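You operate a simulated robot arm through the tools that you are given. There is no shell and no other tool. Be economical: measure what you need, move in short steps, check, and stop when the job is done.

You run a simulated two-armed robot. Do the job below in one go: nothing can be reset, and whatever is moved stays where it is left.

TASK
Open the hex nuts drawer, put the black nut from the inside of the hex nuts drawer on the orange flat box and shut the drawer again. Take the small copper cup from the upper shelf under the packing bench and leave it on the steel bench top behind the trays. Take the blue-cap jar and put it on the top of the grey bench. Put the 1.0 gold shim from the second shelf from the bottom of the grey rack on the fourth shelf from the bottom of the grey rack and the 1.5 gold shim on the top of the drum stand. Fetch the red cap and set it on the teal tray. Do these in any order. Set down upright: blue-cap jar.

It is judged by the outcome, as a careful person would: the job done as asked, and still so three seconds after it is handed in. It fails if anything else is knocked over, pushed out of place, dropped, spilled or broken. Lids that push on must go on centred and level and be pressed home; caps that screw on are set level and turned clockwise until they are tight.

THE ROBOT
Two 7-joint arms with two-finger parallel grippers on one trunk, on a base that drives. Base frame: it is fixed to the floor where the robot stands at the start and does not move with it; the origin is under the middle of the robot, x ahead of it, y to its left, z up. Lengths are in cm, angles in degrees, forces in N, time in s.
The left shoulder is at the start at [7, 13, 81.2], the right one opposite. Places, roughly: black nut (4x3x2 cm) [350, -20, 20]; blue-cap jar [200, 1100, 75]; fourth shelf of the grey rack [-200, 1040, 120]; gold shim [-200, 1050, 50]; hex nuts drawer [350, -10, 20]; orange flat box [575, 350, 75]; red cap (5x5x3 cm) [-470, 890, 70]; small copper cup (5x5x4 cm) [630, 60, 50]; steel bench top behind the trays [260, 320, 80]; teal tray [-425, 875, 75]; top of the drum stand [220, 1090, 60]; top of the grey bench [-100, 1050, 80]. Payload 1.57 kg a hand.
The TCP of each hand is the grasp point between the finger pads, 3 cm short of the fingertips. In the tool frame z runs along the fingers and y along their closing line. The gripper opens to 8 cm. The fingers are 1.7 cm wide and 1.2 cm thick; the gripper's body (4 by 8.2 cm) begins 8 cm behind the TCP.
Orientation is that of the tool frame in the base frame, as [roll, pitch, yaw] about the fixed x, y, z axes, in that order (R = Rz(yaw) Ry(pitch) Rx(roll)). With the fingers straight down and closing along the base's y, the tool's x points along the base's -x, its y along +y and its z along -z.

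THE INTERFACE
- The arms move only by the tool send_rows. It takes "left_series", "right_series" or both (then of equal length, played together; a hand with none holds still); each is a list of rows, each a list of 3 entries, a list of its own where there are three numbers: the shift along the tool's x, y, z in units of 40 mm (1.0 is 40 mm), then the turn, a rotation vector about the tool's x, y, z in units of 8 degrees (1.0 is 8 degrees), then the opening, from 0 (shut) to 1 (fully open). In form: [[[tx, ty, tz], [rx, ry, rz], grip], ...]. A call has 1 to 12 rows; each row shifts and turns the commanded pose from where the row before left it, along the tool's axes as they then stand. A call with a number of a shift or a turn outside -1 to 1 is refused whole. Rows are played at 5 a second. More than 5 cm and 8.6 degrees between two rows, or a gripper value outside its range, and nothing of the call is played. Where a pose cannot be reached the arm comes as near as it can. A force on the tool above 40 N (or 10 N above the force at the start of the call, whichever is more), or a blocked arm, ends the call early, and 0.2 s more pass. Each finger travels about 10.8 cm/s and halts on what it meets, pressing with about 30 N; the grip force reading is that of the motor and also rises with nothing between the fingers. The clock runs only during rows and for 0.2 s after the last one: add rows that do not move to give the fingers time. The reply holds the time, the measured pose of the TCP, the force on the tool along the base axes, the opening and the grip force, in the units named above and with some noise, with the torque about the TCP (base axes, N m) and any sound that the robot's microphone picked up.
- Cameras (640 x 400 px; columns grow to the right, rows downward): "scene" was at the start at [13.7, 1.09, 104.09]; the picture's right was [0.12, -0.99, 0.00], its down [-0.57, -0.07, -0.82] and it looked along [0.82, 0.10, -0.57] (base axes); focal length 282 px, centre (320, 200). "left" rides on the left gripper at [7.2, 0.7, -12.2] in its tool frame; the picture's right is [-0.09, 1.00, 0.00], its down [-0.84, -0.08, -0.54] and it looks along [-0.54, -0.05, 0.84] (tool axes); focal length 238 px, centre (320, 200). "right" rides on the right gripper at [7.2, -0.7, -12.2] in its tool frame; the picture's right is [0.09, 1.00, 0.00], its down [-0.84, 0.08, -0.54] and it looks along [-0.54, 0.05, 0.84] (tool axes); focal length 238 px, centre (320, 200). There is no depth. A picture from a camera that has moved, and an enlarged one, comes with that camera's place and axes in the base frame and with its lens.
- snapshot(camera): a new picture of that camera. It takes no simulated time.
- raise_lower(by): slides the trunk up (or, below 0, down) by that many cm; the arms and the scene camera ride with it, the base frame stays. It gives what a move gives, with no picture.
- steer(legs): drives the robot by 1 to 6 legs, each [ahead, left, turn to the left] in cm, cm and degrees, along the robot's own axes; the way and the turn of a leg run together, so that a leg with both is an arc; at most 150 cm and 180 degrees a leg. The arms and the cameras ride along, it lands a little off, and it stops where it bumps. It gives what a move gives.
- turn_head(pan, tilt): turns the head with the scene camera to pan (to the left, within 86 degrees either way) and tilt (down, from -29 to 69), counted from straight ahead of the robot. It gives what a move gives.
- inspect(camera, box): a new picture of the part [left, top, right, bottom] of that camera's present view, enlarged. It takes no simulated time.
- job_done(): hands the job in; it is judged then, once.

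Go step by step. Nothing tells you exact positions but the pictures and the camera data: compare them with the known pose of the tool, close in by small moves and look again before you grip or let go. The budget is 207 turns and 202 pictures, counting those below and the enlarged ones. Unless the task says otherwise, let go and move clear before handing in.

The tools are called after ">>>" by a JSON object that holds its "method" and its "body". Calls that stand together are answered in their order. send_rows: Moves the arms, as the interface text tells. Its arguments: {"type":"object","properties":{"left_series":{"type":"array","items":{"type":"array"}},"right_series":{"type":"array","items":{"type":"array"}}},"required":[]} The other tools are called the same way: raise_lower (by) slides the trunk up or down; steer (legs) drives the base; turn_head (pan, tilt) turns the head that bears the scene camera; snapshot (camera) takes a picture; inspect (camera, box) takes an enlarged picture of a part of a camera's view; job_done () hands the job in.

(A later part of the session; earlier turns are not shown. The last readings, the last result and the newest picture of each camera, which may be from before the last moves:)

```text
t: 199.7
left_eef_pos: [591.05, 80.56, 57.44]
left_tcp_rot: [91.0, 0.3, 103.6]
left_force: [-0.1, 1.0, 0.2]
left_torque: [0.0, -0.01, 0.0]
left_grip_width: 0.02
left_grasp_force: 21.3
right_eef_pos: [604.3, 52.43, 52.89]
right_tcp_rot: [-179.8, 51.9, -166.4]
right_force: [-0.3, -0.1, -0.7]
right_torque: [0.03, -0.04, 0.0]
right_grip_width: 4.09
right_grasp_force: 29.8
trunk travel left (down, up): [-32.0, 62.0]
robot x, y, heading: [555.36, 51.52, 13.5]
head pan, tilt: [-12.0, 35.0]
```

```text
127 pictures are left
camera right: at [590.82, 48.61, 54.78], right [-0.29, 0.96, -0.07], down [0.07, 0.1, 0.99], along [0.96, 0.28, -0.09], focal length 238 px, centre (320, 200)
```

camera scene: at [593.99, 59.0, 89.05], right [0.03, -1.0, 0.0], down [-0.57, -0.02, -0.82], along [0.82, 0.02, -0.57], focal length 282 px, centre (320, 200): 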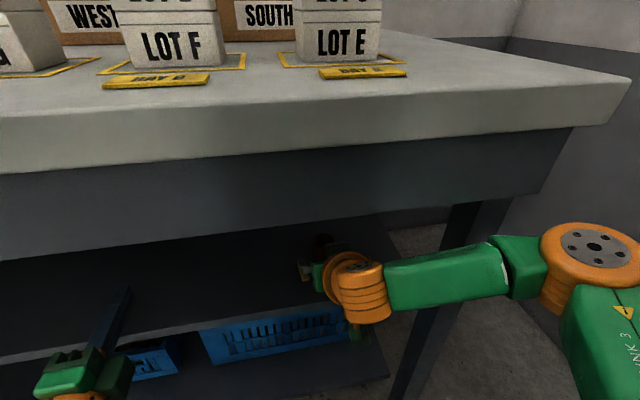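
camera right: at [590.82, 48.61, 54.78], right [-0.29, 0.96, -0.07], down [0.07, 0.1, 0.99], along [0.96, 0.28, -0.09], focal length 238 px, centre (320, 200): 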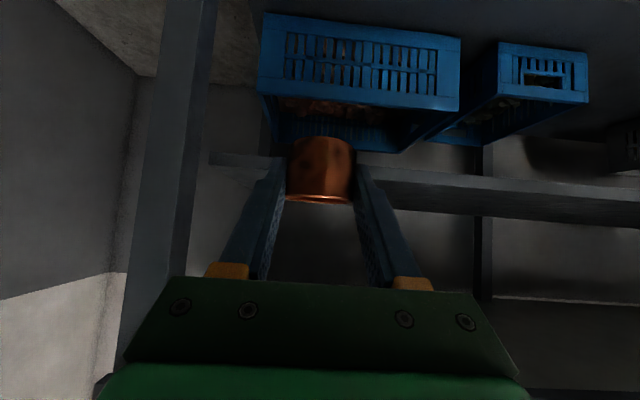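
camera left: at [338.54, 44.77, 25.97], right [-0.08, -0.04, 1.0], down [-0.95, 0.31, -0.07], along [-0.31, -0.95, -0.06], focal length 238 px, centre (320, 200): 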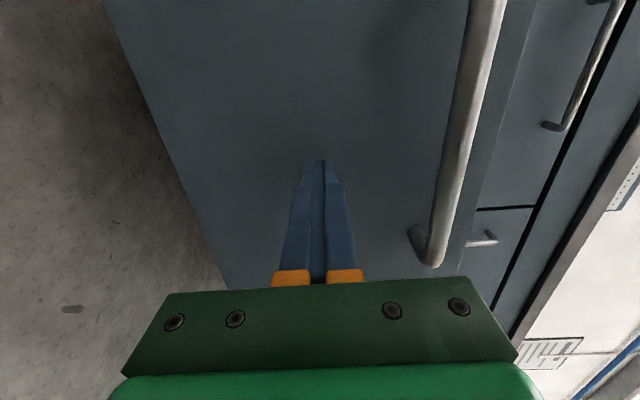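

Cup safely held. I raise the trunk and drive to the steel bench, facing it, to look for the trays.

>>> {"method": "steer", "body": {"legs": [[-10, 100, 0], [0, 0, 90], [50, 110, 0], [43, 109, 0]]}}

>>> {"method": "raise_lower", "body": {"by": 40}}

>>> {"method": "turn_head", "body": {"pan": 0, "tilt": 25}}

>>> {"method": "snapshot", "body": {"camera": "scene"}}

```text
t: 219.9
left_eef_pos: [258.97, 219.52, 57.49]
left_tcp_rot: [90.9, 0.2, -167.0]
left_force: [1.2, -0.1, 0.4]
left_torque: [-0.02, 0.01, 0.01]
left_grip_width: 0.02
left_grasp_force: 22.0
right_eef_pos: [287.48, 232.64, 52.96]
right_tcp_rot: [-179.7, 52.0, -76.8]
right_force: [-0.6, 0.6, -0.1]
right_torque: [0.0, -0.01, 0.0]
right_grip_width: 3.95
right_grasp_force: 30.1
trunk travel left (down, up): [-32.0, 62.0]
robot x, y, heading: [288.29, 183.52, 103.3]
head pan, tilt: [-12.0, 35.0]
```

```text
t: 223.8
left_eef_pos: [259.13, 219.48, 97.39]
left_tcp_rot: [90.9, 0.2, -167.0]
left_force: [-0.3, 0.0, -0.5]
left_torque: [-0.03, 0.0, 0.0]
left_grip_width: 0.02
left_grasp_force: 21.5
right_eef_pos: [287.36, 232.63, 92.95]
right_tcp_rot: [-179.9, 51.8, -76.9]
right_force: [0.6, -0.2, -0.4]
right_torque: [0.0, 0.01, -0.01]
right_grip_width: 3.98
right_grasp_force: 30.1
trunk travel left (down, up): [-72.0, 22.0]
robot x, y, heading: [288.01, 183.38, 103.2]
head pan, tilt: [-12.0, 35.0]
```

```text
t: 224.5
left_eef_pos: [258.99, 219.62, 97.49]
left_tcp_rot: [90.9, 0.2, -167.0]
left_force: [-0.3, -0.3, -0.2]
left_torque: [-0.01, 0.0, 0.01]
left_grip_width: 0.0
left_grasp_force: 21.7
right_eef_pos: [287.37, 232.77, 92.9]
right_tcp_rot: [-179.8, 52.0, -76.8]
right_force: [0.3, -0.1, 0.4]
right_torque: [-0.03, 0.03, -0.01]
right_grip_width: 4.01
right_grasp_force: 30.1
trunk travel left (down, up): [-72.0, 22.0]
robot x, y, heading: [287.92, 183.57, 103.4]
head pan, tilt: [0.0, 25.0]
```

```text
126 pictures are left
camera scene: at [284.78, 197.46, 132.62], right [0.97, 0.23, 0.0], down [0.1, -0.41, -0.91], along [-0.21, 0.88, -0.42], focal length 282 px, centre (320, 200)
```

scene: 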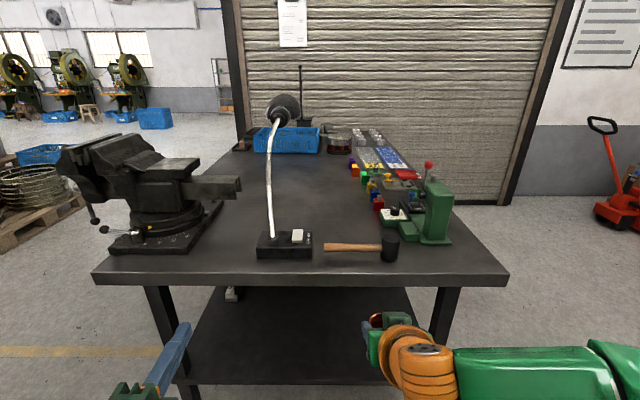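

I see the steel bench from its end: a vise on the left, tray parts on the right. I enlarge the area.

>>> {"method": "inspect", "body": {"camera": "scene", "box": [230, 100, 460, 270]}}

```text
2.35 times, centred on (345, 185) of scene
camera zoom: at [284.78, 197.46, 132.62], right [0.97, 0.23, 0.0], down [0.1, -0.41, -0.91], along [-0.21, 0.88, -0.42], focal length 663 px, centre (261, 235)
```

zoom: 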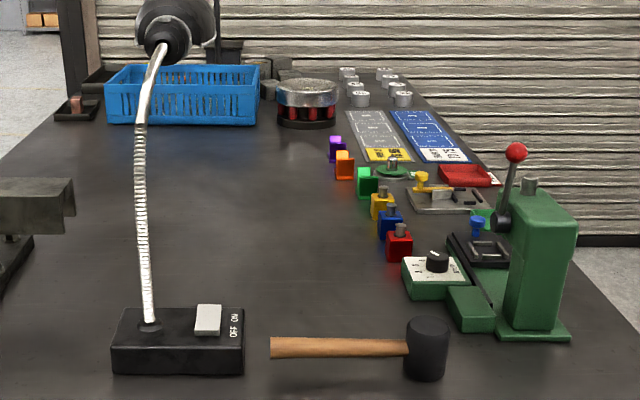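

Behind (left of) the coloured trays there is free steel top around [262, 325]. It is best reached from the bench's right side, so I drive round there and face it.

>>> {"method": "steer", "body": {"legs": [[0, -141, 0], [125, 0, 0], [0, 0, 90]]}}

>>> {"method": "turn_head", "body": {"pan": 0, "tilt": 30}}

>>> {"method": "snapshot", "body": {"camera": "scene"}}

```text
t: 241.2
left_eef_pos: [360.41, 308.14, 97.25]
left_tcp_rot: [90.9, 0.2, -77.6]
left_force: [-0.6, -0.6, -0.8]
left_torque: [0.0, 0.01, -0.01]
left_grip_width: 0.0
left_grasp_force: 21.3
right_eef_pos: [347.7, 336.47, 92.8]
right_tcp_rot: [-179.7, 52.0, 12.4]
right_force: [-0.3, -0.8, -1.0]
right_torque: [-0.02, 0.01, 0.03]
right_grip_width: 3.98
right_grasp_force: 29.8
trunk travel left (down, up): [-72.0, 22.0]
robot x, y, heading: [397.03, 336.64, -167.5]
head pan, tilt: [0.0, 25.0]
```

```text
t: 241.8
left_eef_pos: [360.34, 308.18, 97.39]
left_tcp_rot: [90.9, 0.4, -77.5]
left_force: [0.4, 0.1, -0.2]
left_torque: [0.0, 0.03, -0.03]
left_grip_width: 0.01
left_grasp_force: 21.5
right_eef_pos: [347.7, 336.52, 92.95]
right_tcp_rot: [-179.8, 52.0, 12.5]
right_force: [0.5, 0.6, -0.5]
right_torque: [-0.05, -0.02, 0.01]
right_grip_width: 3.99
right_grasp_force: 29.8
trunk travel left (down, up): [-72.0, 22.0]
robot x, y, heading: [396.97, 336.64, -167.2]
head pan, tilt: [0.0, 30.0]
```

```text
124 pictures are left
camera scene: at [382.97, 333.68, 131.83], right [-0.22, 0.98, 0.0], down [0.49, 0.11, -0.87], along [-0.85, -0.19, -0.5], focal length 282 px, centre (320, 200)
```

scene: 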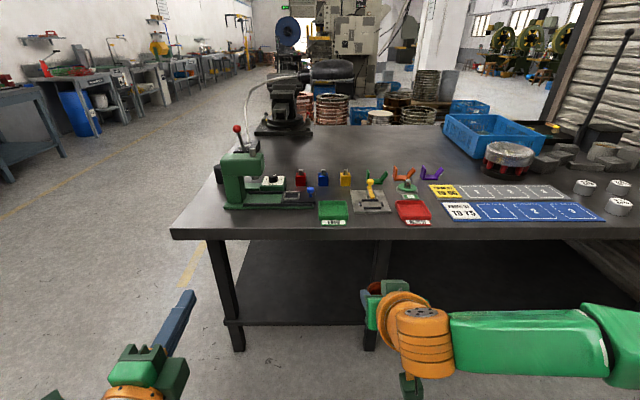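

Now I see the front: green and red trays at the front edge, coloured blocks behind them and free steel top behind those. I enlarge.

>>> {"method": "inspect", "body": {"camera": "scene", "box": [200, 120, 480, 245]}}

```text
2.29 times, centred on (340, 182) of scene
camera zoom: at [382.97, 333.68, 131.83], right [-0.22, 0.98, 0.0], down [0.49, 0.11, -0.87], along [-0.85, -0.19, -0.5], focal length 644 px, centre (274, 240)
```

zoom: 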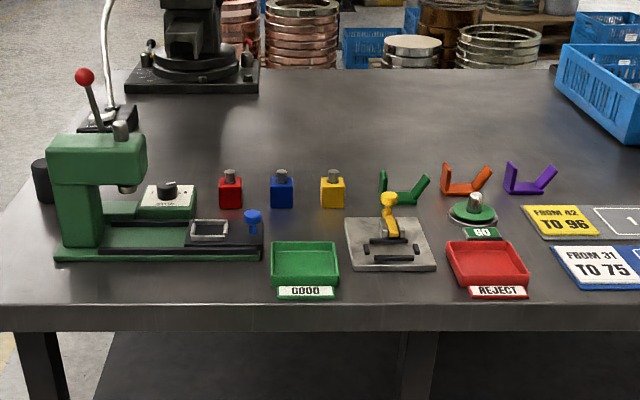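

The yellow block is at x≈280 and the bench top at z≈80; target [263, 321] is ~47 cm past the edge. To gain reach I turn the robot 50° left so the right shoulder leads, and swing the right hand back to face the bench.

>>> {"method": "steer", "body": {"legs": [[0, 0, 50]]}}

>>> {"method": "send_rows", "body": {"right_series": [[[0, -0.5, 0], [0.77, 0, 0.6], 0], [[0, -0.5, 0], [0.77, 0, 0.6], 0], [[0, -0.5, 0], [0.77, 0, 0.6], 0], [[0, -0.5, 0], [0.77, 0, 0.6], 0], [[0, -0.5, 0], [0.77, 0, 0.6], 0], [[0, -0.5, 0], [0.77, 0, 0.6], 0], [[0, -0.5, 0], [0.3, 0, 0.24], 0]]}}

>>> {"method": "send_rows", "body": {"right_series": [[[-0.3, -0.6, 0.38], [0, 0, 0], 0], [[-0.3, -0.6, 0.38], [0, 0, 0], 0], [[-0.3, -0.6, 0.38], [0, 0, 0], 0], [[-0.3, -0.6, 0.38], [0, 0, 0], 0], [[-0.3, -0.6, 0.38], [0, 0, 0], 0], [[-0.3, -0.6, 0.38], [0, 0, 0], 0], [[-0.3, -0.6, 0.38], [0, 0, 0], 0], [[-0.3, -0.6, 0.38], [0, 0, 0], 0], [[0, 0, 0], [0, 0, 0], 0]]}}

>>> {"method": "turn_head", "body": {"pan": -50, "tilt": 35}}

>>> {"method": "snapshot", "body": {"camera": "scene"}}

```text
t: 244.5
left_eef_pos: [395.5, 290.46, 97.45]
left_tcp_rot: [90.8, 0.1, -27.4]
left_force: [-0.1, -0.9, 0.7]
left_torque: [0.0, -0.02, 0.01]
left_grip_width: 0.0
left_grasp_force: 21.3
right_eef_pos: [365.52, 298.9, 92.98]
right_tcp_rot: [-179.9, 52.0, 62.7]
right_force: [-0.2, -0.2, 0.1]
right_torque: [-0.04, -0.01, 0.01]
right_grip_width: 3.96
right_grasp_force: 29.8
trunk travel left (down, up): [-72.0, 22.0]
robot x, y, heading: [396.71, 336.87, -116.9]
head pan, tilt: [0.0, 30.0]
```

```text
t: 246.1
left_eef_pos: [395.42, 290.43, 97.41]
left_tcp_rot: [90.8, 0.1, -27.3]
left_force: [-0.3, 0.4, 0.2]
left_torque: [0.0, -0.03, 0.02]
left_grip_width: 0.0
left_grasp_force: 21.6
right_eef_pos: [357.07, 309.48, 93.08]
right_tcp_rot: [-179.9, 52.1, 12.3]
right_force: [-0.1, 0.3, 0.2]
right_torque: [-0.03, -0.02, 0.02]
right_grip_width: 3.97
right_grasp_force: 30.2
trunk travel left (down, up): [-72.0, 22.0]
robot x, y, heading: [396.51, 336.43, -117.3]
head pan, tilt: [0.0, 30.0]
```

```text
t: 248.1
left_eef_pos: [395.47, 290.56, 97.35]
left_tcp_rot: [90.9, 0.1, -27.4]
left_force: [-1.2, -0.1, 1.0]
left_torque: [0.0, 0.03, -0.01]
left_grip_width: 0.03
left_grasp_force: 21.6
right_eef_pos: [337.71, 324.78, 93.13]
right_tcp_rot: [-179.8, 52.2, 12.7]
right_force: [0.4, 0.0, -0.4]
right_torque: [-0.01, 0.0, 0.0]
right_grip_width: 3.95
right_grasp_force: 30.3
trunk travel left (down, up): [-72.0, 22.0]
robot x, y, heading: [396.84, 337.01, -117.4]
head pan, tilt: [0.0, 30.0]
```

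```text
t: 249.3
left_eef_pos: [395.54, 290.43, 97.36]
left_tcp_rot: [90.9, 0.2, -27.6]
left_force: [-0.5, 0.3, 0.0]
left_torque: [0.02, -0.03, 0.01]
left_grip_width: 0.0
left_grasp_force: 21.3
right_eef_pos: [337.57, 324.75, 93.06]
right_tcp_rot: [-179.8, 52.1, 12.7]
right_force: [-0.2, 0.7, 0.2]
right_torque: [-0.01, -0.03, 0.01]
right_grip_width: 3.95
right_grasp_force: 30.1
trunk travel left (down, up): [-72.0, 22.0]
robot x, y, heading: [396.97, 336.72, -117.2]
head pan, tilt: [-50.0, 35.0]
```

```text
122 pictures are left
camera scene: at [385.8, 330.35, 131.05], right [-0.22, 0.98, 0.0], down [0.56, 0.13, -0.82], along [-0.8, -0.18, -0.57], focal length 282 px, centre (320, 200)
```

scene: 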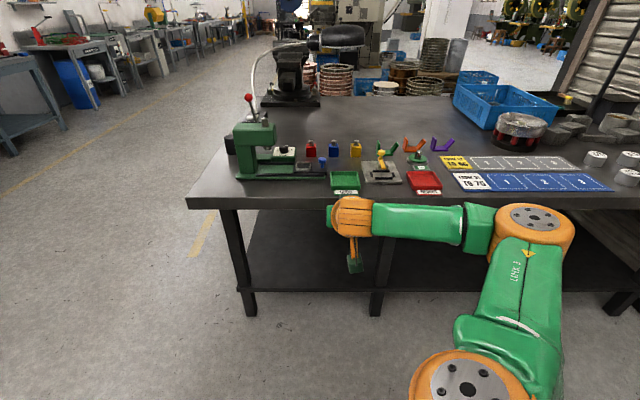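

It works. I extend further forward along the hand's heading to find the limit, still in front of the bench.

>>> {"method": "send_rows", "body": {"right_series": [[[-0.46, 0, 0.59], [0, 0, 0], 0], [[-0.46, 0, 0.59], [0, 0, 0], 0], [[-0.46, 0, 0.59], [0, 0, 0], 0], [[-0.46, 0, 0.59], [0, 0, 0], 0], [[-0.46, 0, 0.59], [0, 0, 0], 0], [[0, 0, 0], [0, 0, 0], 0]]}}

>>> {"method": "snapshot", "body": {"camera": "right"}}

```text
t: 250.7
left_eef_pos: [395.46, 290.51, 97.33]
left_tcp_rot: [91.0, 0.3, -27.5]
left_force: [0.3, 0.8, 0.1]
left_torque: [0.01, 0.01, -0.03]
left_grip_width: 0.02
left_grasp_force: 21.6
right_eef_pos: [323.11, 321.59, 93.22]
right_tcp_rot: [-179.8, 52.2, 12.6]
right_force: [-0.1, 0.5, -0.7]
right_torque: [0.01, 0.02, 0.01]
right_grip_width: 3.99
right_grasp_force: 30.4
trunk travel left (down, up): [-72.0, 22.0]
robot x, y, heading: [396.72, 336.81, -117.3]
head pan, tilt: [-50.0, 35.0]
```

```text
121 pictures are left
camera right: at [336.75, 325.28, 94.97], right [0.27, -0.96, -0.07], down [-0.07, -0.1, 0.99], along [-0.96, -0.27, -0.09], focal length 238 px, centre (320, 200)
```

right: 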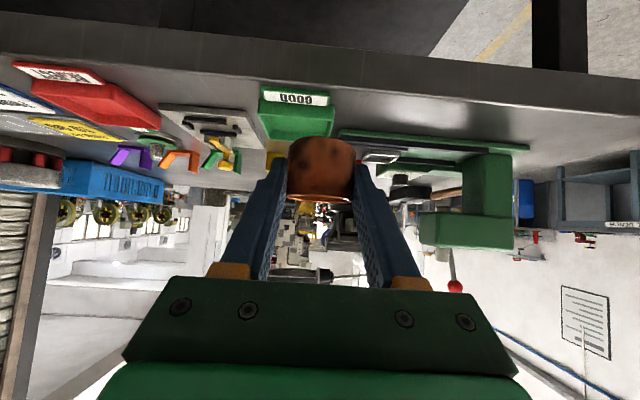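

Reach is already 75 cm. I drive 45 cm toward the bench and 14 cm along it, lining up with the gap between the yellow block and the green V-rest.

>>> {"method": "send_rows", "body": {"right_series": [[[-0.46, 0, 0.59], [0, 0, 0], 0], [[0, 0, 0], [0, 0, 0], 0]]}}

>>> {"method": "steer", "body": {"legs": [[18.2, -43.5, 0]]}}

>>> {"method": "snapshot", "body": {"camera": "right"}}

>>> {"method": "snapshot", "body": {"camera": "scene"}}

```text
t: 251.3
left_eef_pos: [395.44, 290.48, 97.52]
left_tcp_rot: [90.8, 0.1, -27.5]
left_force: [0.4, 0.2, 0.5]
left_torque: [-0.03, 0.0, -0.01]
left_grip_width: 0.0
left_grasp_force: 21.3
right_eef_pos: [321.44, 321.48, 93.12]
right_tcp_rot: [-179.9, 52.3, 12.6]
right_force: [-0.3, 0.7, 0.1]
right_torque: [0.02, 0.03, 0.0]
right_grip_width: 3.94
right_grasp_force: 30.5
right hand out of reach, approached as far as the arm can: row 1
trunk travel left (down, up): [-72.0, 22.0]
robot x, y, heading: [396.92, 337.12, -117.1]
head pan, tilt: [-50.0, 35.0]
```

```text
t: 254.1
left_eef_pos: [348.21, 294.61, 97.38]
left_tcp_rot: [90.9, 0.2, -27.5]
left_force: [0.7, -0.5, 0.8]
left_torque: [0.04, -0.03, -0.01]
left_grip_width: 0.0
left_grasp_force: 21.3
right_eef_pos: [274.14, 325.8, 93.11]
right_tcp_rot: [-179.8, 52.1, 12.4]
right_force: [-0.7, 0.5, 0.2]
right_torque: [-0.04, 0.0, 0.01]
right_grip_width: 3.97
right_grasp_force: 30.0
trunk travel left (down, up): [-72.0, 22.0]
robot x, y, heading: [349.63, 341.13, -117.3]
head pan, tilt: [-50.0, 35.0]
```

```text
120 pictures are left
camera right: at [287.79, 329.4, 94.9], right [0.27, -0.96, -0.07], down [-0.07, -0.1, 0.99], along [-0.96, -0.26, -0.09], focal length 238 px, centre (320, 200)
```

right: 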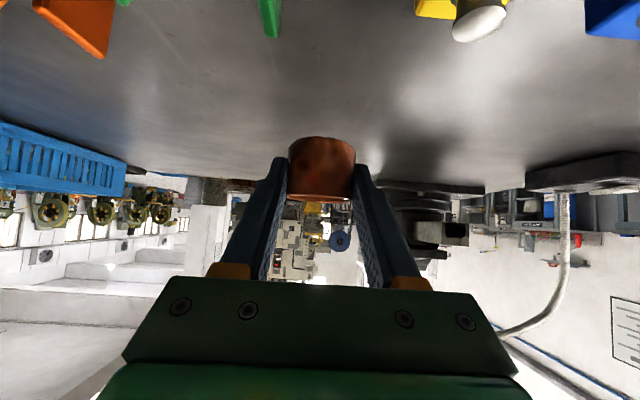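

```text
119 pictures are left
camera scene: at [338.63, 334.48, 131.06], right [-0.22, 0.98, 0.0], down [0.56, 0.13, -0.82], along [-0.8, -0.18, -0.57], focal length 282 px, centre (320, 200)
```

scene: 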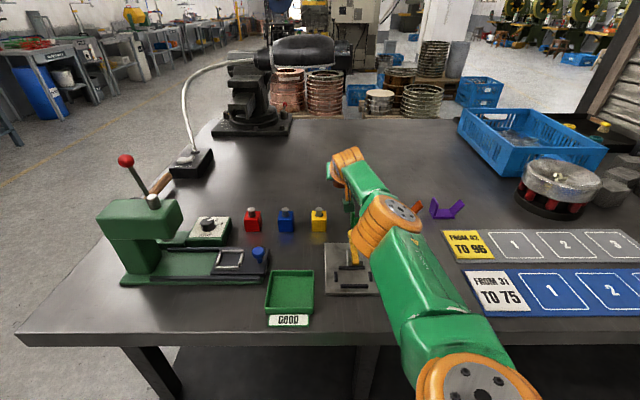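

Lateral line is good. I drive the last 15 cm toward the bench and look.

>>> {"method": "steer", "body": {"legs": [[10.3, -11, 0]]}}

>>> {"method": "snapshot", "body": {"camera": "right"}}

>>> {"method": "snapshot", "body": {"camera": "scene"}}

```text
t: 255.5
left_eef_pos: [333.83, 290.49, 97.47]
left_tcp_rot: [90.7, 0.2, -27.6]
left_force: [1.3, 0.1, -0.2]
left_torque: [0.0, -0.02, 0.03]
left_grip_width: 0.0
left_grasp_force: 21.9
right_eef_pos: [259.93, 321.63, 93.19]
right_tcp_rot: [-179.8, 52.2, 12.5]
right_force: [0.3, 0.9, -0.7]
right_torque: [0.0, -0.02, 0.01]
right_grip_width: 3.98
right_grasp_force: 30.0
trunk travel left (down, up): [-72.0, 22.0]
robot x, y, heading: [335.36, 337.02, -117.4]
head pan, tilt: [-50.0, 35.0]
```

```text
118 pictures are left
camera right: at [273.49, 325.29, 94.97], right [0.27, -0.96, -0.07], down [-0.07, -0.1, 0.99], along [-0.96, -0.26, -0.09], focal length 238 px, centre (320, 200)
```

right: 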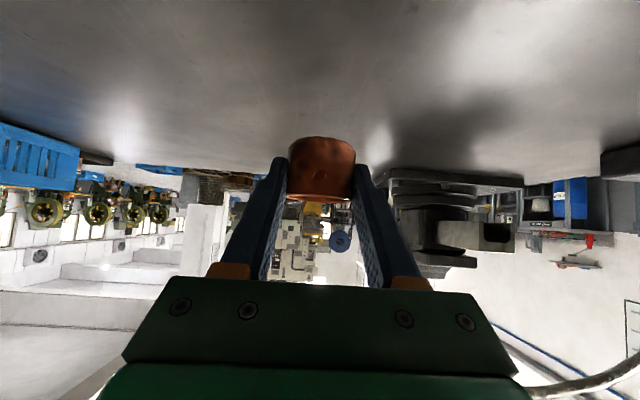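

```text
117 pictures are left
camera scene: at [324.36, 330.4, 131.07], right [-0.22, 0.98, 0.0], down [0.56, 0.12, -0.82], along [-0.8, -0.18, -0.57], focal length 282 px, centre (320, 200)
```

scene: 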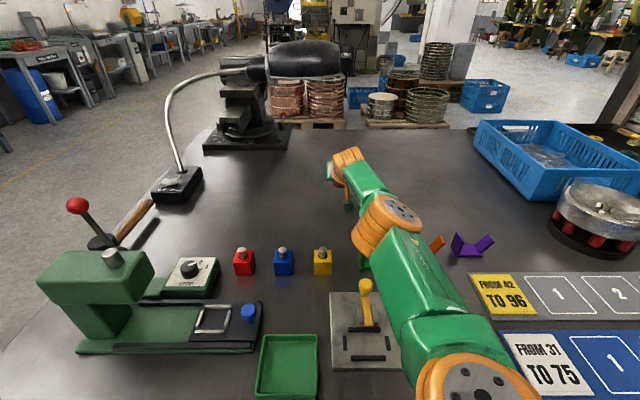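

The hand is beyond the blocks over free top. I lower 8 cm and check.

>>> {"method": "raise_lower", "body": {"by": -8}}

>>> {"method": "snapshot", "body": {"camera": "right"}}

>>> {"method": "snapshot", "body": {"camera": "scene"}}

```text
t: 256.6
left_eef_pos: [333.73, 290.45, 89.43]
left_tcp_rot: [90.9, 0.2, -27.6]
left_force: [-0.5, 1.7, -0.1]
left_torque: [0.01, 0.0, 0.0]
left_grip_width: 0.01
left_grasp_force: 21.4
right_eef_pos: [259.74, 321.63, 84.99]
right_tcp_rot: [-179.8, 52.1, 12.5]
right_force: [-0.2, 0.3, -0.5]
right_torque: [0.02, -0.01, 0.03]
right_grip_width: 3.97
right_grasp_force: 30.0
trunk travel left (down, up): [-64.0, 30.0]
robot x, y, heading: [335.23, 336.71, -117.1]
head pan, tilt: [-50.0, 35.0]
```

```text
116 pictures are left
camera right: at [273.37, 325.27, 86.87], right [0.27, -0.96, -0.07], down [-0.07, -0.1, 0.99], along [-0.96, -0.26, -0.09], focal length 238 px, centre (320, 200)
```

right: 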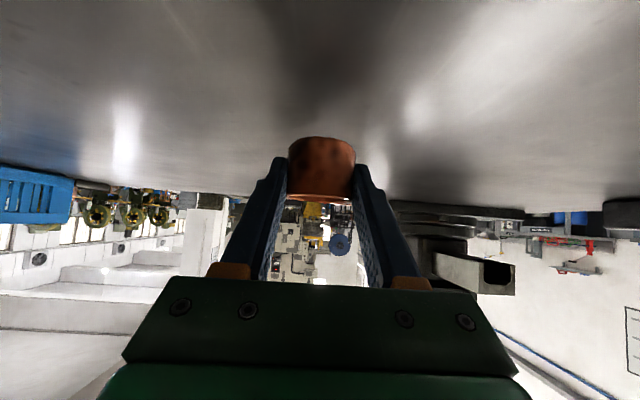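

```text
115 pictures are left
camera scene: at [324.18, 330.36, 123.05], right [-0.22, 0.98, 0.0], down [0.56, 0.13, -0.82], along [-0.8, -0.18, -0.57], focal length 282 px, centre (320, 200)
```

scene: 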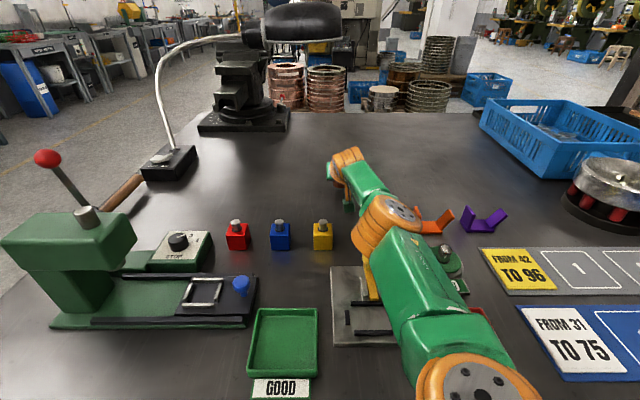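

Only ~2 cm left; I lower the rest with the arm in small steps until contact.

>>> {"method": "send_rows", "body": {"right_series": [[[0.1, 0, 0.077], [0, 0, 0], 0], [[0.1, 0, 0.077], [0, 0, 0], 0], [[0.1, 0, 0.077], [0, 0, 0], 0], [[0, 0, 0], [0, 0, 0], 0]]}}

>>> {"method": "inspect", "body": {"camera": "right", "box": [240, 100, 400, 220]}}

```text
t: 257.6
left_eef_pos: [333.67, 290.37, 89.43]
left_tcp_rot: [90.9, 0.2, -27.6]
left_force: [0.6, 0.9, -0.1]
left_torque: [-0.03, 0.03, -0.03]
left_grip_width: 0.0
left_grasp_force: 21.7
right_eef_pos: [259.7, 321.67, 83.6]
right_tcp_rot: [-179.8, 52.2, 12.6]
right_force: [-0.1, -0.2, -0.4]
right_torque: [0.0, 0.01, 0.02]
right_grip_width: 3.95
right_grasp_force: 29.5
trunk travel left (down, up): [-64.0, 30.0]
robot x, y, heading: [334.92, 336.54, -117.5]
head pan, tilt: [-50.0, 35.0]
```

```text
3.33 times, centred on (320, 160) of right
camera zoom: at [273.41, 325.3, 85.33], right [0.27, -0.96, -0.07], down [-0.07, -0.1, 0.99], along [-0.96, -0.26, -0.09], focal length 794 px, centre (320, 333)
```

zoom: 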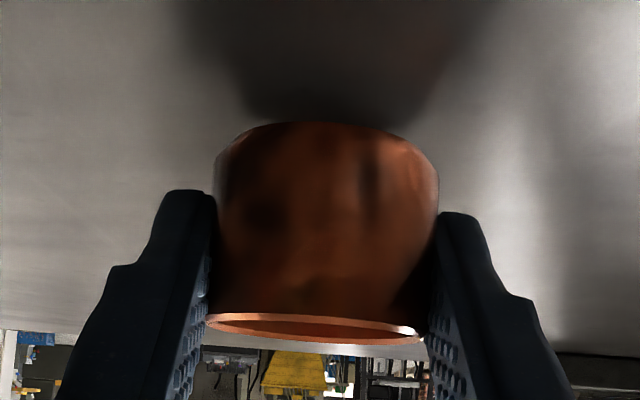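

>>> {"method": "send_rows", "body": {"right_series": [[[0.05, 0, 0.04], [0, 0, 0], 0], [[0.05, 0, 0.04], [0, 0, 0], 0], [[0.05, 0, 0.04], [0, 0, 0], 0], [[0.05, 0, 0.04], [0, 0, 0], 0], [[0, 0, 0], [0, 0, 0], 0]]}}

>>> {"method": "snapshot", "body": {"camera": "right"}}

```text
t: 258.9
left_eef_pos: [334.02, 290.52, 89.4]
left_tcp_rot: [90.8, 0.4, -27.7]
left_force: [0.0, 0.0, 0.1]
left_torque: [-0.03, -0.02, -0.02]
left_grip_width: 0.02
left_grasp_force: 21.4
right_eef_pos: [260.13, 321.82, 82.88]
right_tcp_rot: [-179.9, 52.3, 12.5]
right_force: [-6.0, -1.5, 15.1]
right_torque: [-0.12, 0.19, -0.04]
right_grip_width: 3.99
right_grasp_force: 29.8
trunk travel left (down, up): [-64.0, 30.0]
robot x, y, heading: [335.15, 337.03, -117.3]
head pan, tilt: [-50.0, 35.0]
```

```text
113 pictures are left
camera right: at [273.77, 325.36, 84.75], right [0.27, -0.96, -0.07], down [-0.06, -0.09, 0.99], along [-0.96, -0.26, -0.08], focal length 238 px, centre (320, 200)
```

right: 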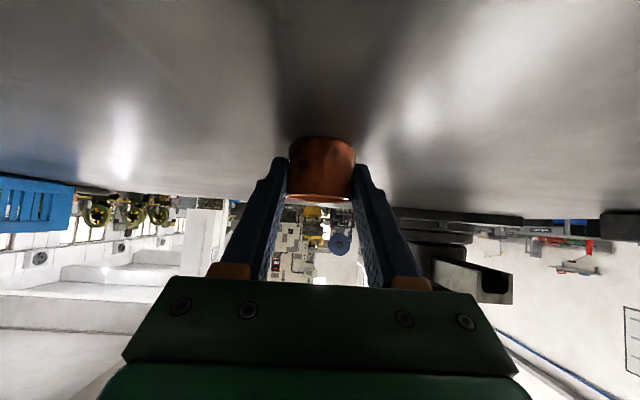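

Contact. I ease, open, and raise straight up, then back away.

>>> {"method": "send_rows", "body": {"right_series": [[[-0.03, 0, -0.025], [0, 0, 0], 0], [[0, 0, 0], [0, 0, 0], 0.6], [[0, 0, 0], [0, 0, 0], 0.8], [[0, 0, 0], [0, 0, 0], 0.9], [[0, 0, 0], [0, 0, 0], 0.9]]}}

>>> {"method": "raise_lower", "body": {"by": 12}}

>>> {"method": "snapshot", "body": {"camera": "right"}}

```text
t: 260.1
left_eef_pos: [333.83, 290.49, 89.42]
left_tcp_rot: [90.8, 0.2, -27.6]
left_force: [-0.5, 0.6, -0.8]
left_torque: [-0.01, 0.03, 0.02]
left_grip_width: 0.0
left_grasp_force: 21.3
right_eef_pos: [259.96, 321.6, 82.69]
right_tcp_rot: [-179.8, 52.1, 12.5]
right_force: [-0.4, -0.1, 0.8]
right_torque: [0.02, 0.01, -0.01]
right_grip_width: 7.2
right_grasp_force: 0.1
trunk travel left (down, up): [-64.0, 30.0]
robot x, y, heading: [335.1, 336.86, -117.2]
head pan, tilt: [-50.0, 35.0]
```

```text
t: 261.6
left_eef_pos: [333.68, 290.36, 101.31]
left_tcp_rot: [90.9, 0.2, -27.6]
left_force: [0.6, 0.3, 0.1]
left_torque: [-0.01, 0.0, 0.02]
left_grip_width: 0.0
left_grasp_force: 21.3
right_eef_pos: [259.87, 321.68, 94.69]
right_tcp_rot: [-179.8, 52.1, 12.5]
right_force: [0.2, 0.8, -0.9]
right_torque: [0.01, -0.01, -0.01]
right_grip_width: 7.19
right_grasp_force: 0.1
trunk travel left (down, up): [-76.0, 18.0]
robot x, y, heading: [334.98, 336.55, -117.3]
head pan, tilt: [-50.0, 35.0]
```

```text
112 pictures are left
camera right: at [273.52, 325.33, 96.48], right [0.27, -0.96, -0.07], down [-0.07, -0.1, 0.99], along [-0.96, -0.26, -0.09], focal length 238 px, centre (320, 200)
```

right: 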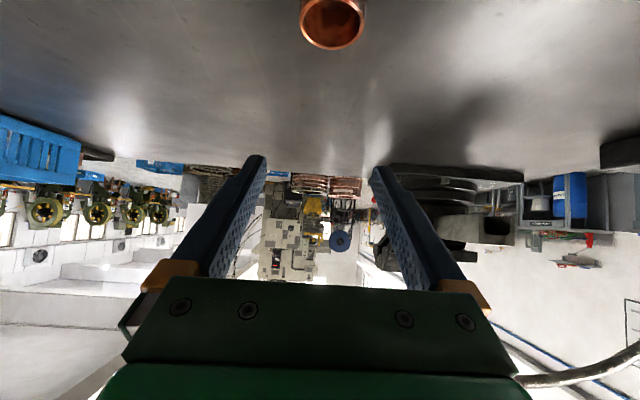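

The cup stands upright behind the trays. I back away and bring the right arm in.

>>> {"method": "steer", "body": {"legs": [[-39, 46, 0]]}}

>>> {"method": "send_rows", "body": {"right_series": [[[0.46, 0, -0.59], [0, 0, 0], 1], [[0.46, 0, -0.59], [0, 0, 0], 1], [[0.46, 0, -0.59], [0, 0, 0], 1], [[0.46, 0, -0.59], [0, 0, 0], 1], [[0.46, 0, -0.59], [0, 0, 0], 1], [[0.3, 0.6, -0.38], [0, 0, 0], 1], [[0.3, 0.6, -0.38], [0, 0, 0], 1], [[0.3, 0.6, -0.38], [0, 0, 0], 1], [[0.3, 0.6, -0.38], [0, 0, 0], 1], [[0.3, 0.6, -0.38], [0, 0, 0], 1], [[0.3, 0.6, -0.38], [0, 0, 0], 1]]}}

>>> {"method": "send_rows", "body": {"right_series": [[[0.3, 0.6, -0.38], [0, 0, 0], 1], [[0.3, 0.6, -0.38], [0, 0, 0], 1], [[0, 0.5, 0], [-0.77, 0, -0.6], 1], [[0, 0.5, 0], [-0.77, 0, -0.6], 1], [[0, 0.5, 0], [-0.77, 0, -0.6], 1], [[0, 0.5, 0], [-0.77, 0, -0.6], 1], [[0, 0.5, 0], [-0.77, 0, -0.6], 1], [[0, 0.5, 0], [-0.77, 0, -0.6], 1], [[0, 0.5, 0], [-0.3, 0, -0.24], 1]]}}

>>> {"method": "steer", "body": {"legs": [[0, 0, -50], [0, 80, 0], [0, 80, 0], [145, 0, 0], [145, 0, 0], [0, 0, -90]]}}

>>> {"method": "turn_head", "body": {"pan": 0, "tilt": 12}}

>>> {"method": "snapshot", "body": {"camera": "scene"}}

```text
t: 265.0
left_eef_pos: [392.61, 304.0, 101.42]
left_tcp_rot: [90.9, 0.1, -27.4]
left_force: [-0.1, 0.7, -0.3]
left_torque: [0.0, -0.02, 0.0]
left_grip_width: 0.0
left_grasp_force: 21.1
right_eef_pos: [318.75, 335.19, 94.66]
right_tcp_rot: [-179.8, 52.1, 12.7]
right_force: [-0.4, 0.2, 0.5]
right_torque: [0.02, -0.01, -0.02]
right_grip_width: 7.18
right_grasp_force: 0.0
trunk travel left (down, up): [-76.0, 18.0]
robot x, y, heading: [394.05, 350.21, -117.4]
head pan, tilt: [-50.0, 35.0]
```

```text
t: 267.4
left_eef_pos: [392.71, 303.92, 101.4]
left_tcp_rot: [90.9, 0.2, -27.4]
left_force: [0.3, 0.6, -0.7]
left_torque: [-0.04, 0.01, -0.03]
left_grip_width: 0.0
left_grasp_force: 21.6
right_eef_pos: [347.9, 326.74, 94.58]
right_tcp_rot: [-179.9, 52.2, 12.6]
right_force: [0.0, 0.1, 0.0]
right_torque: [0.02, 0.0, 0.02]
right_grip_width: 8.01
right_grasp_force: 0.1
trunk travel left (down, up): [-76.0, 18.0]
robot x, y, heading: [394.36, 350.05, -117.2]
head pan, tilt: [-50.0, 35.0]
```

```text
t: 269.4
left_eef_pos: [392.78, 303.99, 101.38]
left_tcp_rot: [90.8, 0.2, -27.5]
left_force: [-0.6, -0.4, 0.0]
left_torque: [-0.01, 0.01, -0.01]
left_grip_width: 0.0
left_grasp_force: 21.4
right_eef_pos: [360.65, 312.07, 94.3]
right_tcp_rot: [-179.7, 52.1, 62.8]
right_force: [0.6, -0.5, 0.3]
right_torque: [0.02, 0.0, 0.0]
right_grip_width: 7.98
right_grasp_force: 0.1
trunk travel left (down, up): [-76.0, 18.0]
robot x, y, heading: [393.92, 350.25, -117.3]
head pan, tilt: [-50.0, 35.0]
```

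```text
t: 297.2
left_eef_pos: [118.92, 167.0, 101.37]
left_tcp_rot: [90.9, 0.2, -167.3]
left_force: [-0.3, 0.6, -0.5]
left_torque: [0.03, -0.03, 0.0]
left_grip_width: 0.01
left_grasp_force: 21.7
right_eef_pos: [148.75, 181.64, 94.51]
right_tcp_rot: [-179.7, 52.0, -77.2]
right_force: [0.0, 0.3, 0.0]
right_torque: [0.02, 0.0, -0.02]
right_grip_width: 8.0
right_grasp_force: 0.1
trunk travel left (down, up): [-76.0, 18.0]
robot x, y, heading: [147.63, 130.89, 103.0]
head pan, tilt: [-50.0, 35.0]
```

```text
t: 298.4
left_eef_pos: [119.01, 166.94, 101.52]
left_tcp_rot: [91.0, 0.2, -167.3]
left_force: [-0.1, -0.3, 0.6]
left_torque: [0.03, -0.02, 0.0]
left_grip_width: 0.03
left_grasp_force: 21.0
right_eef_pos: [148.72, 181.58, 94.5]
right_tcp_rot: [-179.8, 52.0, -77.3]
right_force: [0.1, 0.9, 0.4]
right_torque: [0.01, -0.01, -0.02]
right_grip_width: 7.97
right_grasp_force: 0.1
trunk travel left (down, up): [-76.0, 18.0]
robot x, y, heading: [147.93, 130.65, 102.7]
head pan, tilt: [0.0, 12.0]
```

```text
111 pictures are left
camera scene: at [144.51, 144.8, 138.74], right [0.97, 0.22, 0.0], down [0.05, -0.2, -0.98], along [-0.22, 0.95, -0.21], focal length 282 px, centre (320, 200)
```

scene: 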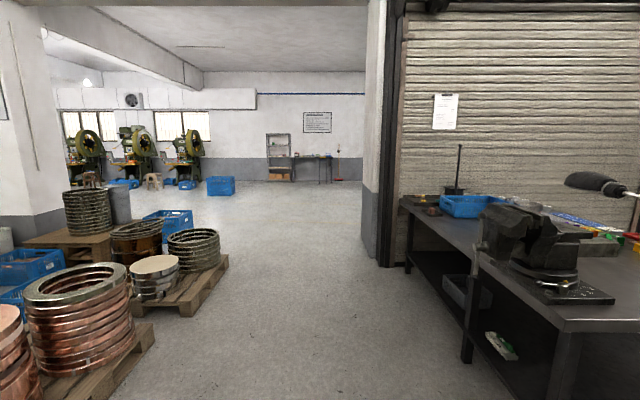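

The way through is clear on a straight line ahead. I drive 7.4 m into the far hall.

>>> {"method": "steer", "body": {"legs": [[148, 0, 0], [148, 0, 0], [148, 0, 0], [148, 0, 0], [148, 0, 0]]}}

>>> {"method": "turn_head", "body": {"pan": 20, "tilt": 15}}

>>> {"method": "snapshot", "body": {"camera": "scene"}}

>>> {"method": "turn_head", "body": {"pan": -40, "tilt": 15}}

>>> {"method": "snapshot", "body": {"camera": "scene"}}

```text
t: 333.5
left_eef_pos: [-35.46, 891.16, 101.37]
left_tcp_rot: [90.9, 0.2, -167.9]
left_force: [0.0, -0.3, 0.6]
left_torque: [0.01, -0.01, 0.01]
left_grip_width: 0.0
left_grasp_force: 21.3
right_eef_pos: [-5.58, 905.33, 94.51]
right_tcp_rot: [-179.8, 52.1, -77.8]
right_force: [0.0, -1.2, -1.0]
right_torque: [-0.01, -0.01, 0.02]
right_grip_width: 7.97
right_grasp_force: 0.1
trunk travel left (down, up): [-76.0, 18.0]
robot x, y, heading: [-6.62, 854.69, 102.3]
head pan, tilt: [0.0, 12.0]
```

```text
t: 334.3
left_eef_pos: [-35.42, 891.06, 101.49]
left_tcp_rot: [90.9, 0.2, -167.9]
left_force: [-0.2, -0.5, 0.0]
left_torque: [-0.02, 0.02, 0.02]
left_grip_width: 0.0
left_grasp_force: 21.1
right_eef_pos: [-5.72, 905.51, 94.45]
right_tcp_rot: [-179.8, 52.0, -77.8]
right_force: [0.5, -0.1, 0.1]
right_torque: [-0.01, 0.01, 0.03]
right_grip_width: 7.98
right_grasp_force: 0.1
trunk travel left (down, up): [-76.0, 18.0]
robot x, y, heading: [-7.03, 854.53, 102.3]
head pan, tilt: [20.0, 15.0]
```

```text
110 pictures are left
camera scene: at [-13.15, 867.48, 138.25], right [0.85, 0.53, 0.0], down [0.14, -0.22, -0.97], along [-0.52, 0.82, -0.26], focal length 282 px, centre (320, 200)
```

scene: 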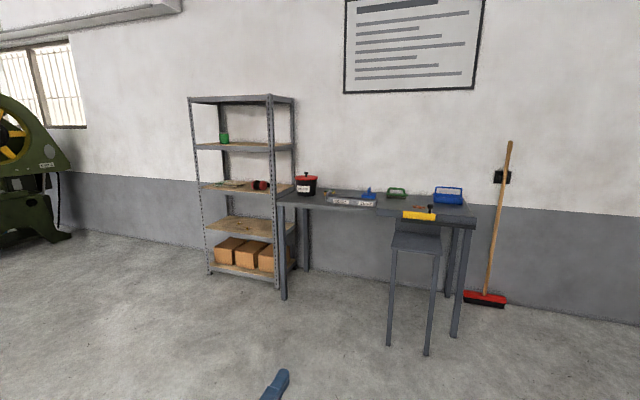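

```text
t: 335.6
left_eef_pos: [-35.36, 891.07, 101.44]
left_tcp_rot: [90.9, 0.2, -167.9]
left_force: [0.7, -0.8, -0.4]
left_torque: [0.0, 0.0, -0.01]
left_grip_width: 0.0
left_grasp_force: 21.3
right_eef_pos: [-5.56, 905.49, 94.44]
right_tcp_rot: [-179.7, 51.9, -77.8]
right_force: [0.2, 0.6, -0.1]
right_torque: [0.01, 0.01, 0.0]
right_grip_width: 8.0
right_grasp_force: 0.1
trunk travel left (down, up): [-76.0, 18.0]
robot x, y, heading: [-7.27, 854.41, 102.2]
head pan, tilt: [-40.0, 15.0]
```

```text
109 pictures are left
camera scene: at [-3.84, 867.85, 138.25], right [0.89, -0.46, 0.0], down [-0.12, -0.23, -0.97], along [0.45, 0.86, -0.26], focal length 282 px, centre (320, 200)
```

scene: 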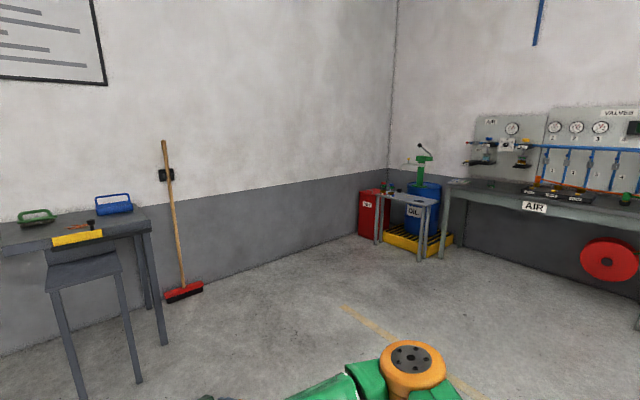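

The rack and grey bench are on the left, the drum stand in the far corner. I enlarge both.

>>> {"method": "inspect", "body": {"camera": "scene", "box": [350, 140, 480, 270]}}

>>> {"method": "turn_head", "body": {"pan": 30, "tilt": 20}}

>>> {"method": "inspect", "body": {"camera": "scene", "box": [220, 60, 540, 260]}}

```text
3.08 times, centred on (415, 205) of scene
camera zoom: at [-3.84, 867.85, 138.25], right [0.89, -0.46, 0.0], down [-0.12, -0.23, -0.97], along [0.45, 0.86, -0.26], focal length 867 px, centre (28, 185)
```

zoom: 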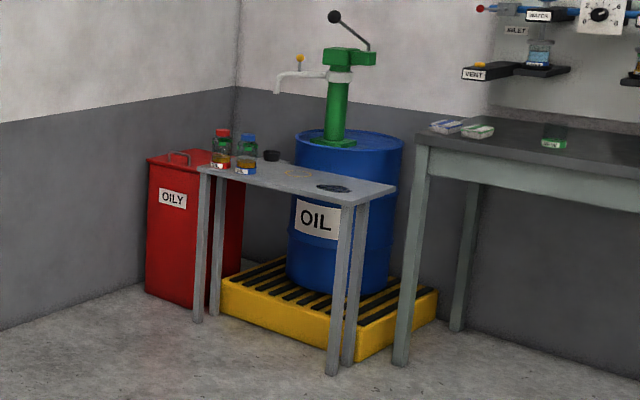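

```text
t: 337.0
left_eef_pos: [-35.46, 891.18, 101.46]
left_tcp_rot: [90.9, 0.3, -167.9]
left_force: [0.3, 0.8, -0.5]
left_torque: [0.01, 0.0, 0.01]
left_grip_width: 0.02
left_grasp_force: 21.3
right_eef_pos: [-5.51, 905.5, 94.51]
right_tcp_rot: [-179.6, 51.9, -77.8]
right_force: [-0.1, 0.3, -0.4]
right_torque: [0.01, 0.01, 0.0]
right_grip_width: 7.99
right_grasp_force: 0.0
trunk travel left (down, up): [-76.0, 18.0]
robot x, y, heading: [-6.77, 854.71, 102.3]
head pan, tilt: [30.0, 20.0]
```

```text
2.00 times, centred on (380, 160) of scene
camera zoom: at [-14.43, 866.47, 137.44], right [0.74, 0.67, 0.0], down [0.23, -0.25, -0.94], along [-0.63, 0.7, -0.34], focal length 563 px, centre (200, 280)
```

zoom: 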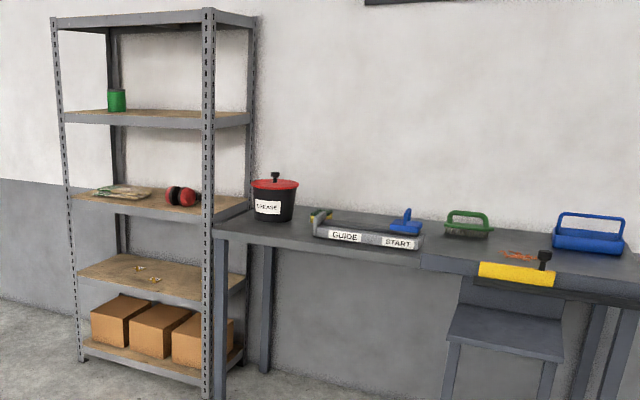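

Two gold shims lie on the rack's second shelf. I drive in front of the rack for a close look.

>>> {"method": "steer", "body": {"legs": [[55, 74, 0], [53, 73, 0]]}}

>>> {"method": "turn_head", "body": {"pan": 0, "tilt": 35}}

>>> {"method": "snapshot", "body": {"camera": "scene"}}

```text
t: 346.2
left_eef_pos: [-201.8, 966.03, 101.45]
left_tcp_rot: [90.9, 0.2, -168.1]
left_force: [-0.4, 0.3, 0.7]
left_torque: [-0.02, -0.03, -0.02]
left_grip_width: 0.0
left_grasp_force: 21.9
right_eef_pos: [-171.83, 980.18, 94.48]
right_tcp_rot: [-179.8, 52.0, -78.1]
right_force: [-0.4, 0.3, 0.4]
right_torque: [0.04, 0.0, 0.02]
right_grip_width: 7.99
right_grasp_force: 0.0
trunk travel left (down, up): [-76.0, 18.0]
robot x, y, heading: [-173.53, 929.24, 102.3]
head pan, tilt: [30.0, 20.0]
```

```text
t: 347.2
left_eef_pos: [-201.72, 965.96, 101.47]
left_tcp_rot: [90.8, 0.3, -168.2]
left_force: [-0.6, 0.3, 0.3]
left_torque: [0.01, 0.02, 0.01]
left_grip_width: 0.0
left_grasp_force: 21.3
right_eef_pos: [-171.88, 980.11, 94.48]
right_tcp_rot: [-179.7, 52.0, -78.2]
right_force: [-0.5, -0.4, -0.4]
right_torque: [-0.01, -0.01, 0.0]
right_grip_width: 8.02
right_grasp_force: 0.1
trunk travel left (down, up): [-76.0, 18.0]
robot x, y, heading: [-173.58, 929.15, 102.2]
head pan, tilt: [0.0, 35.0]
```

```text
106 pictures are left
camera scene: at [-176.45, 942.91, 135.06], right [0.98, 0.21, 0.0], down [0.12, -0.56, -0.82], along [-0.17, 0.8, -0.57], focal length 282 px, centre (320, 200)
```

scene: 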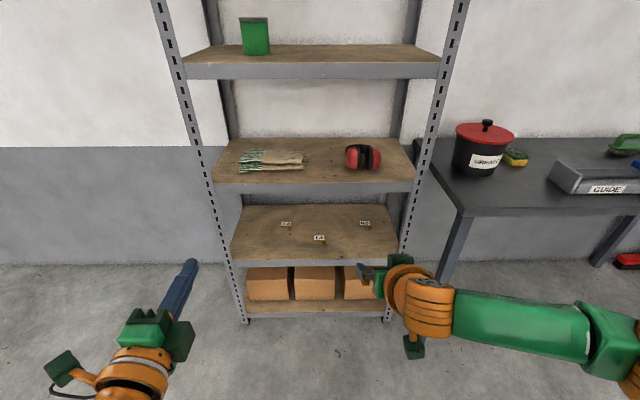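

>>> {"method": "inspect", "body": {"camera": "scene", "box": [240, 200, 400, 260]}}

>>> {"method": "raise_lower", "body": {"by": -40}}

>>> {"method": "snapshot", "body": {"camera": "scene"}}

```text
4.00 times, centred on (320, 230) of scene
camera zoom: at [-176.45, 942.91, 135.06], right [0.98, 0.21, 0.0], down [0.12, -0.56, -0.82], along [-0.17, 0.8, -0.57], focal length 1127 px, centre (320, 80)
```

zoom: 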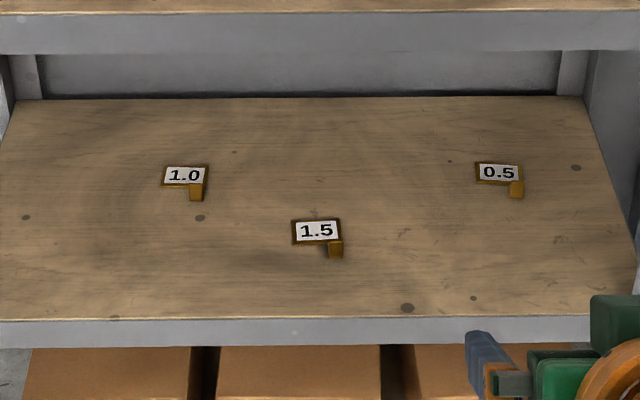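

```text
t: 351.0
left_eef_pos: [-201.75, 965.96, 61.36]
left_tcp_rot: [90.9, 0.2, -168.2]
left_force: [-0.4, 0.3, -0.2]
left_torque: [0.0, 0.04, -0.01]
left_grip_width: 0.02
left_grasp_force: 21.3
right_eef_pos: [-171.84, 980.17, 54.37]
right_tcp_rot: [-179.6, 52.0, -78.1]
right_force: [0.6, 0.5, -0.1]
right_torque: [0.04, 0.0, 0.01]
right_grip_width: 8.04
right_grasp_force: 0.0
trunk travel left (down, up): [-36.0, 58.0]
robot x, y, heading: [-173.1, 928.98, 101.9]
head pan, tilt: [0.0, 35.0]
```

```text
104 pictures are left
camera scene: at [-176.44, 942.91, 95.05], right [0.98, 0.21, 0.0], down [0.12, -0.56, -0.82], along [-0.17, 0.8, -0.57], focal length 282 px, centre (320, 200)
```

scene: 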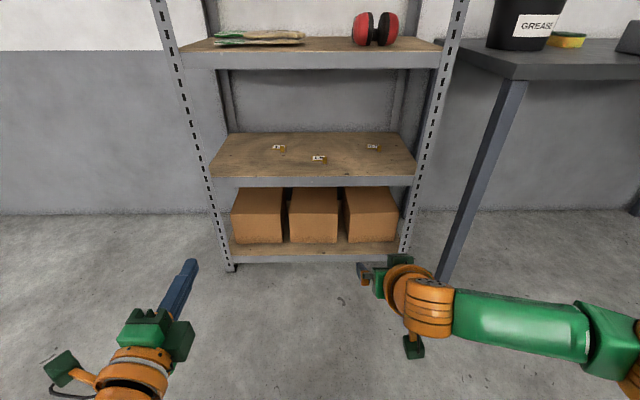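

Three shims: 1.0 (left rear) at [-214.7, 1042.9], 1.5 (middle) at [-196.8, 1036.6], shelf z≈46. I look with the right wrist camera closer up to see the grasp tab.

>>> {"method": "steer", "body": {"legs": [[22, 20, 0]]}}

>>> {"method": "raise_lower", "body": {"by": 8}}

>>> {"method": "snapshot", "body": {"camera": "right"}}

>>> {"method": "turn_head", "body": {"pan": 0, "tilt": 38}}

>>> {"method": "inspect", "body": {"camera": "scene", "box": [200, 100, 440, 250]}}

```text
t: 353.0
left_eef_pos: [-226.08, 983.17, 61.42]
left_tcp_rot: [90.9, 0.2, -168.1]
left_force: [-0.2, 0.0, 0.3]
left_torque: [0.01, 0.02, 0.03]
left_grip_width: 0.0
left_grasp_force: 21.0
right_eef_pos: [-196.06, 997.49, 54.45]
right_tcp_rot: [-179.6, 52.0, -78.0]
right_force: [-0.1, -0.1, -0.6]
right_torque: [-0.02, -0.01, 0.0]
right_grip_width: 7.99
right_grasp_force: 0.0
trunk travel left (down, up): [-36.0, 58.0]
robot x, y, heading: [-197.83, 946.33, 102.5]
head pan, tilt: [0.0, 35.0]
```

```text
t: 354.2
left_eef_pos: [-226.06, 983.28, 69.41]
left_tcp_rot: [90.9, 0.2, -168.1]
left_force: [0.5, 0.7, -0.8]
left_torque: [0.0, -0.01, 0.03]
left_grip_width: 0.02
left_grasp_force: 21.3
right_eef_pos: [-196.09, 997.37, 62.55]
right_tcp_rot: [-179.7, 51.9, -78.0]
right_force: [0.1, -0.6, -0.1]
right_torque: [-0.02, -0.02, -0.01]
right_grip_width: 7.99
right_grasp_force: 0.0
trunk travel left (down, up): [-44.0, 50.0]
robot x, y, heading: [-197.42, 946.51, 102.1]
head pan, tilt: [0.0, 35.0]
```

```text
103 pictures are left
camera right: at [-192.59, 983.81, 64.28], right [-0.96, -0.26, -0.08], down [-0.1, 0.07, 0.99], along [-0.25, 0.96, -0.09], focal length 238 px, centre (320, 200)
```

right: 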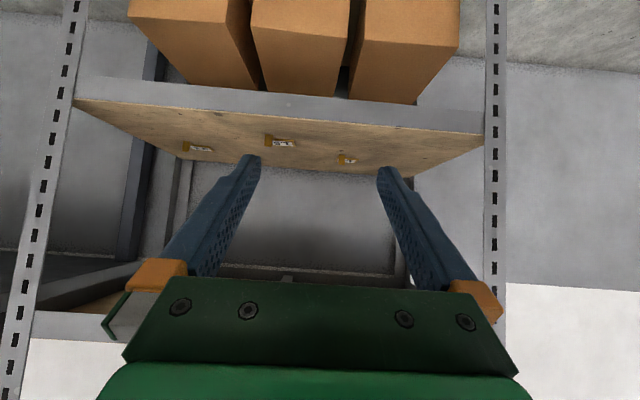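

```text
t: 354.8
left_eef_pos: [-226.09, 983.11, 69.42]
left_tcp_rot: [91.0, 0.2, -168.0]
left_force: [1.3, 0.4, -0.1]
left_torque: [0.01, 0.0, -0.03]
left_grip_width: 0.02
left_grasp_force: 21.4
right_eef_pos: [-196.2, 997.4, 62.49]
right_tcp_rot: [-179.7, 52.0, -78.1]
right_force: [-0.2, -0.1, 0.3]
right_torque: [0.02, 0.0, -0.01]
right_grip_width: 7.97
right_grasp_force: 0.0
trunk travel left (down, up): [-44.0, 50.0]
robot x, y, heading: [-197.41, 946.78, 102.0]
head pan, tilt: [0.0, 38.0]
```

```text
2.67 times, centred on (320, 175) of scene
camera zoom: at [-200.68, 959.99, 102.6], right [0.98, 0.21, 0.0], down [0.13, -0.6, -0.79], along [-0.17, 0.77, -0.62], focal length 751 px, centre (320, 267)
```

zoom: 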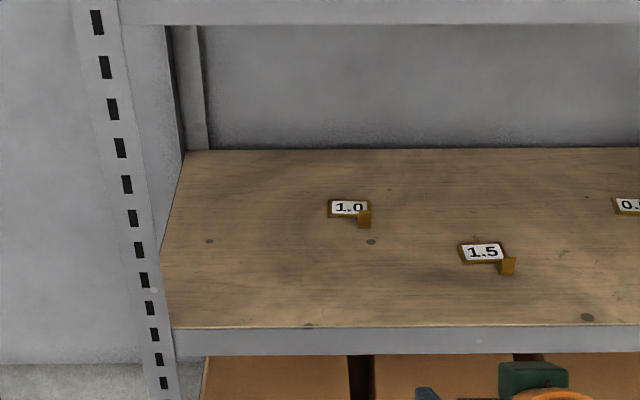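

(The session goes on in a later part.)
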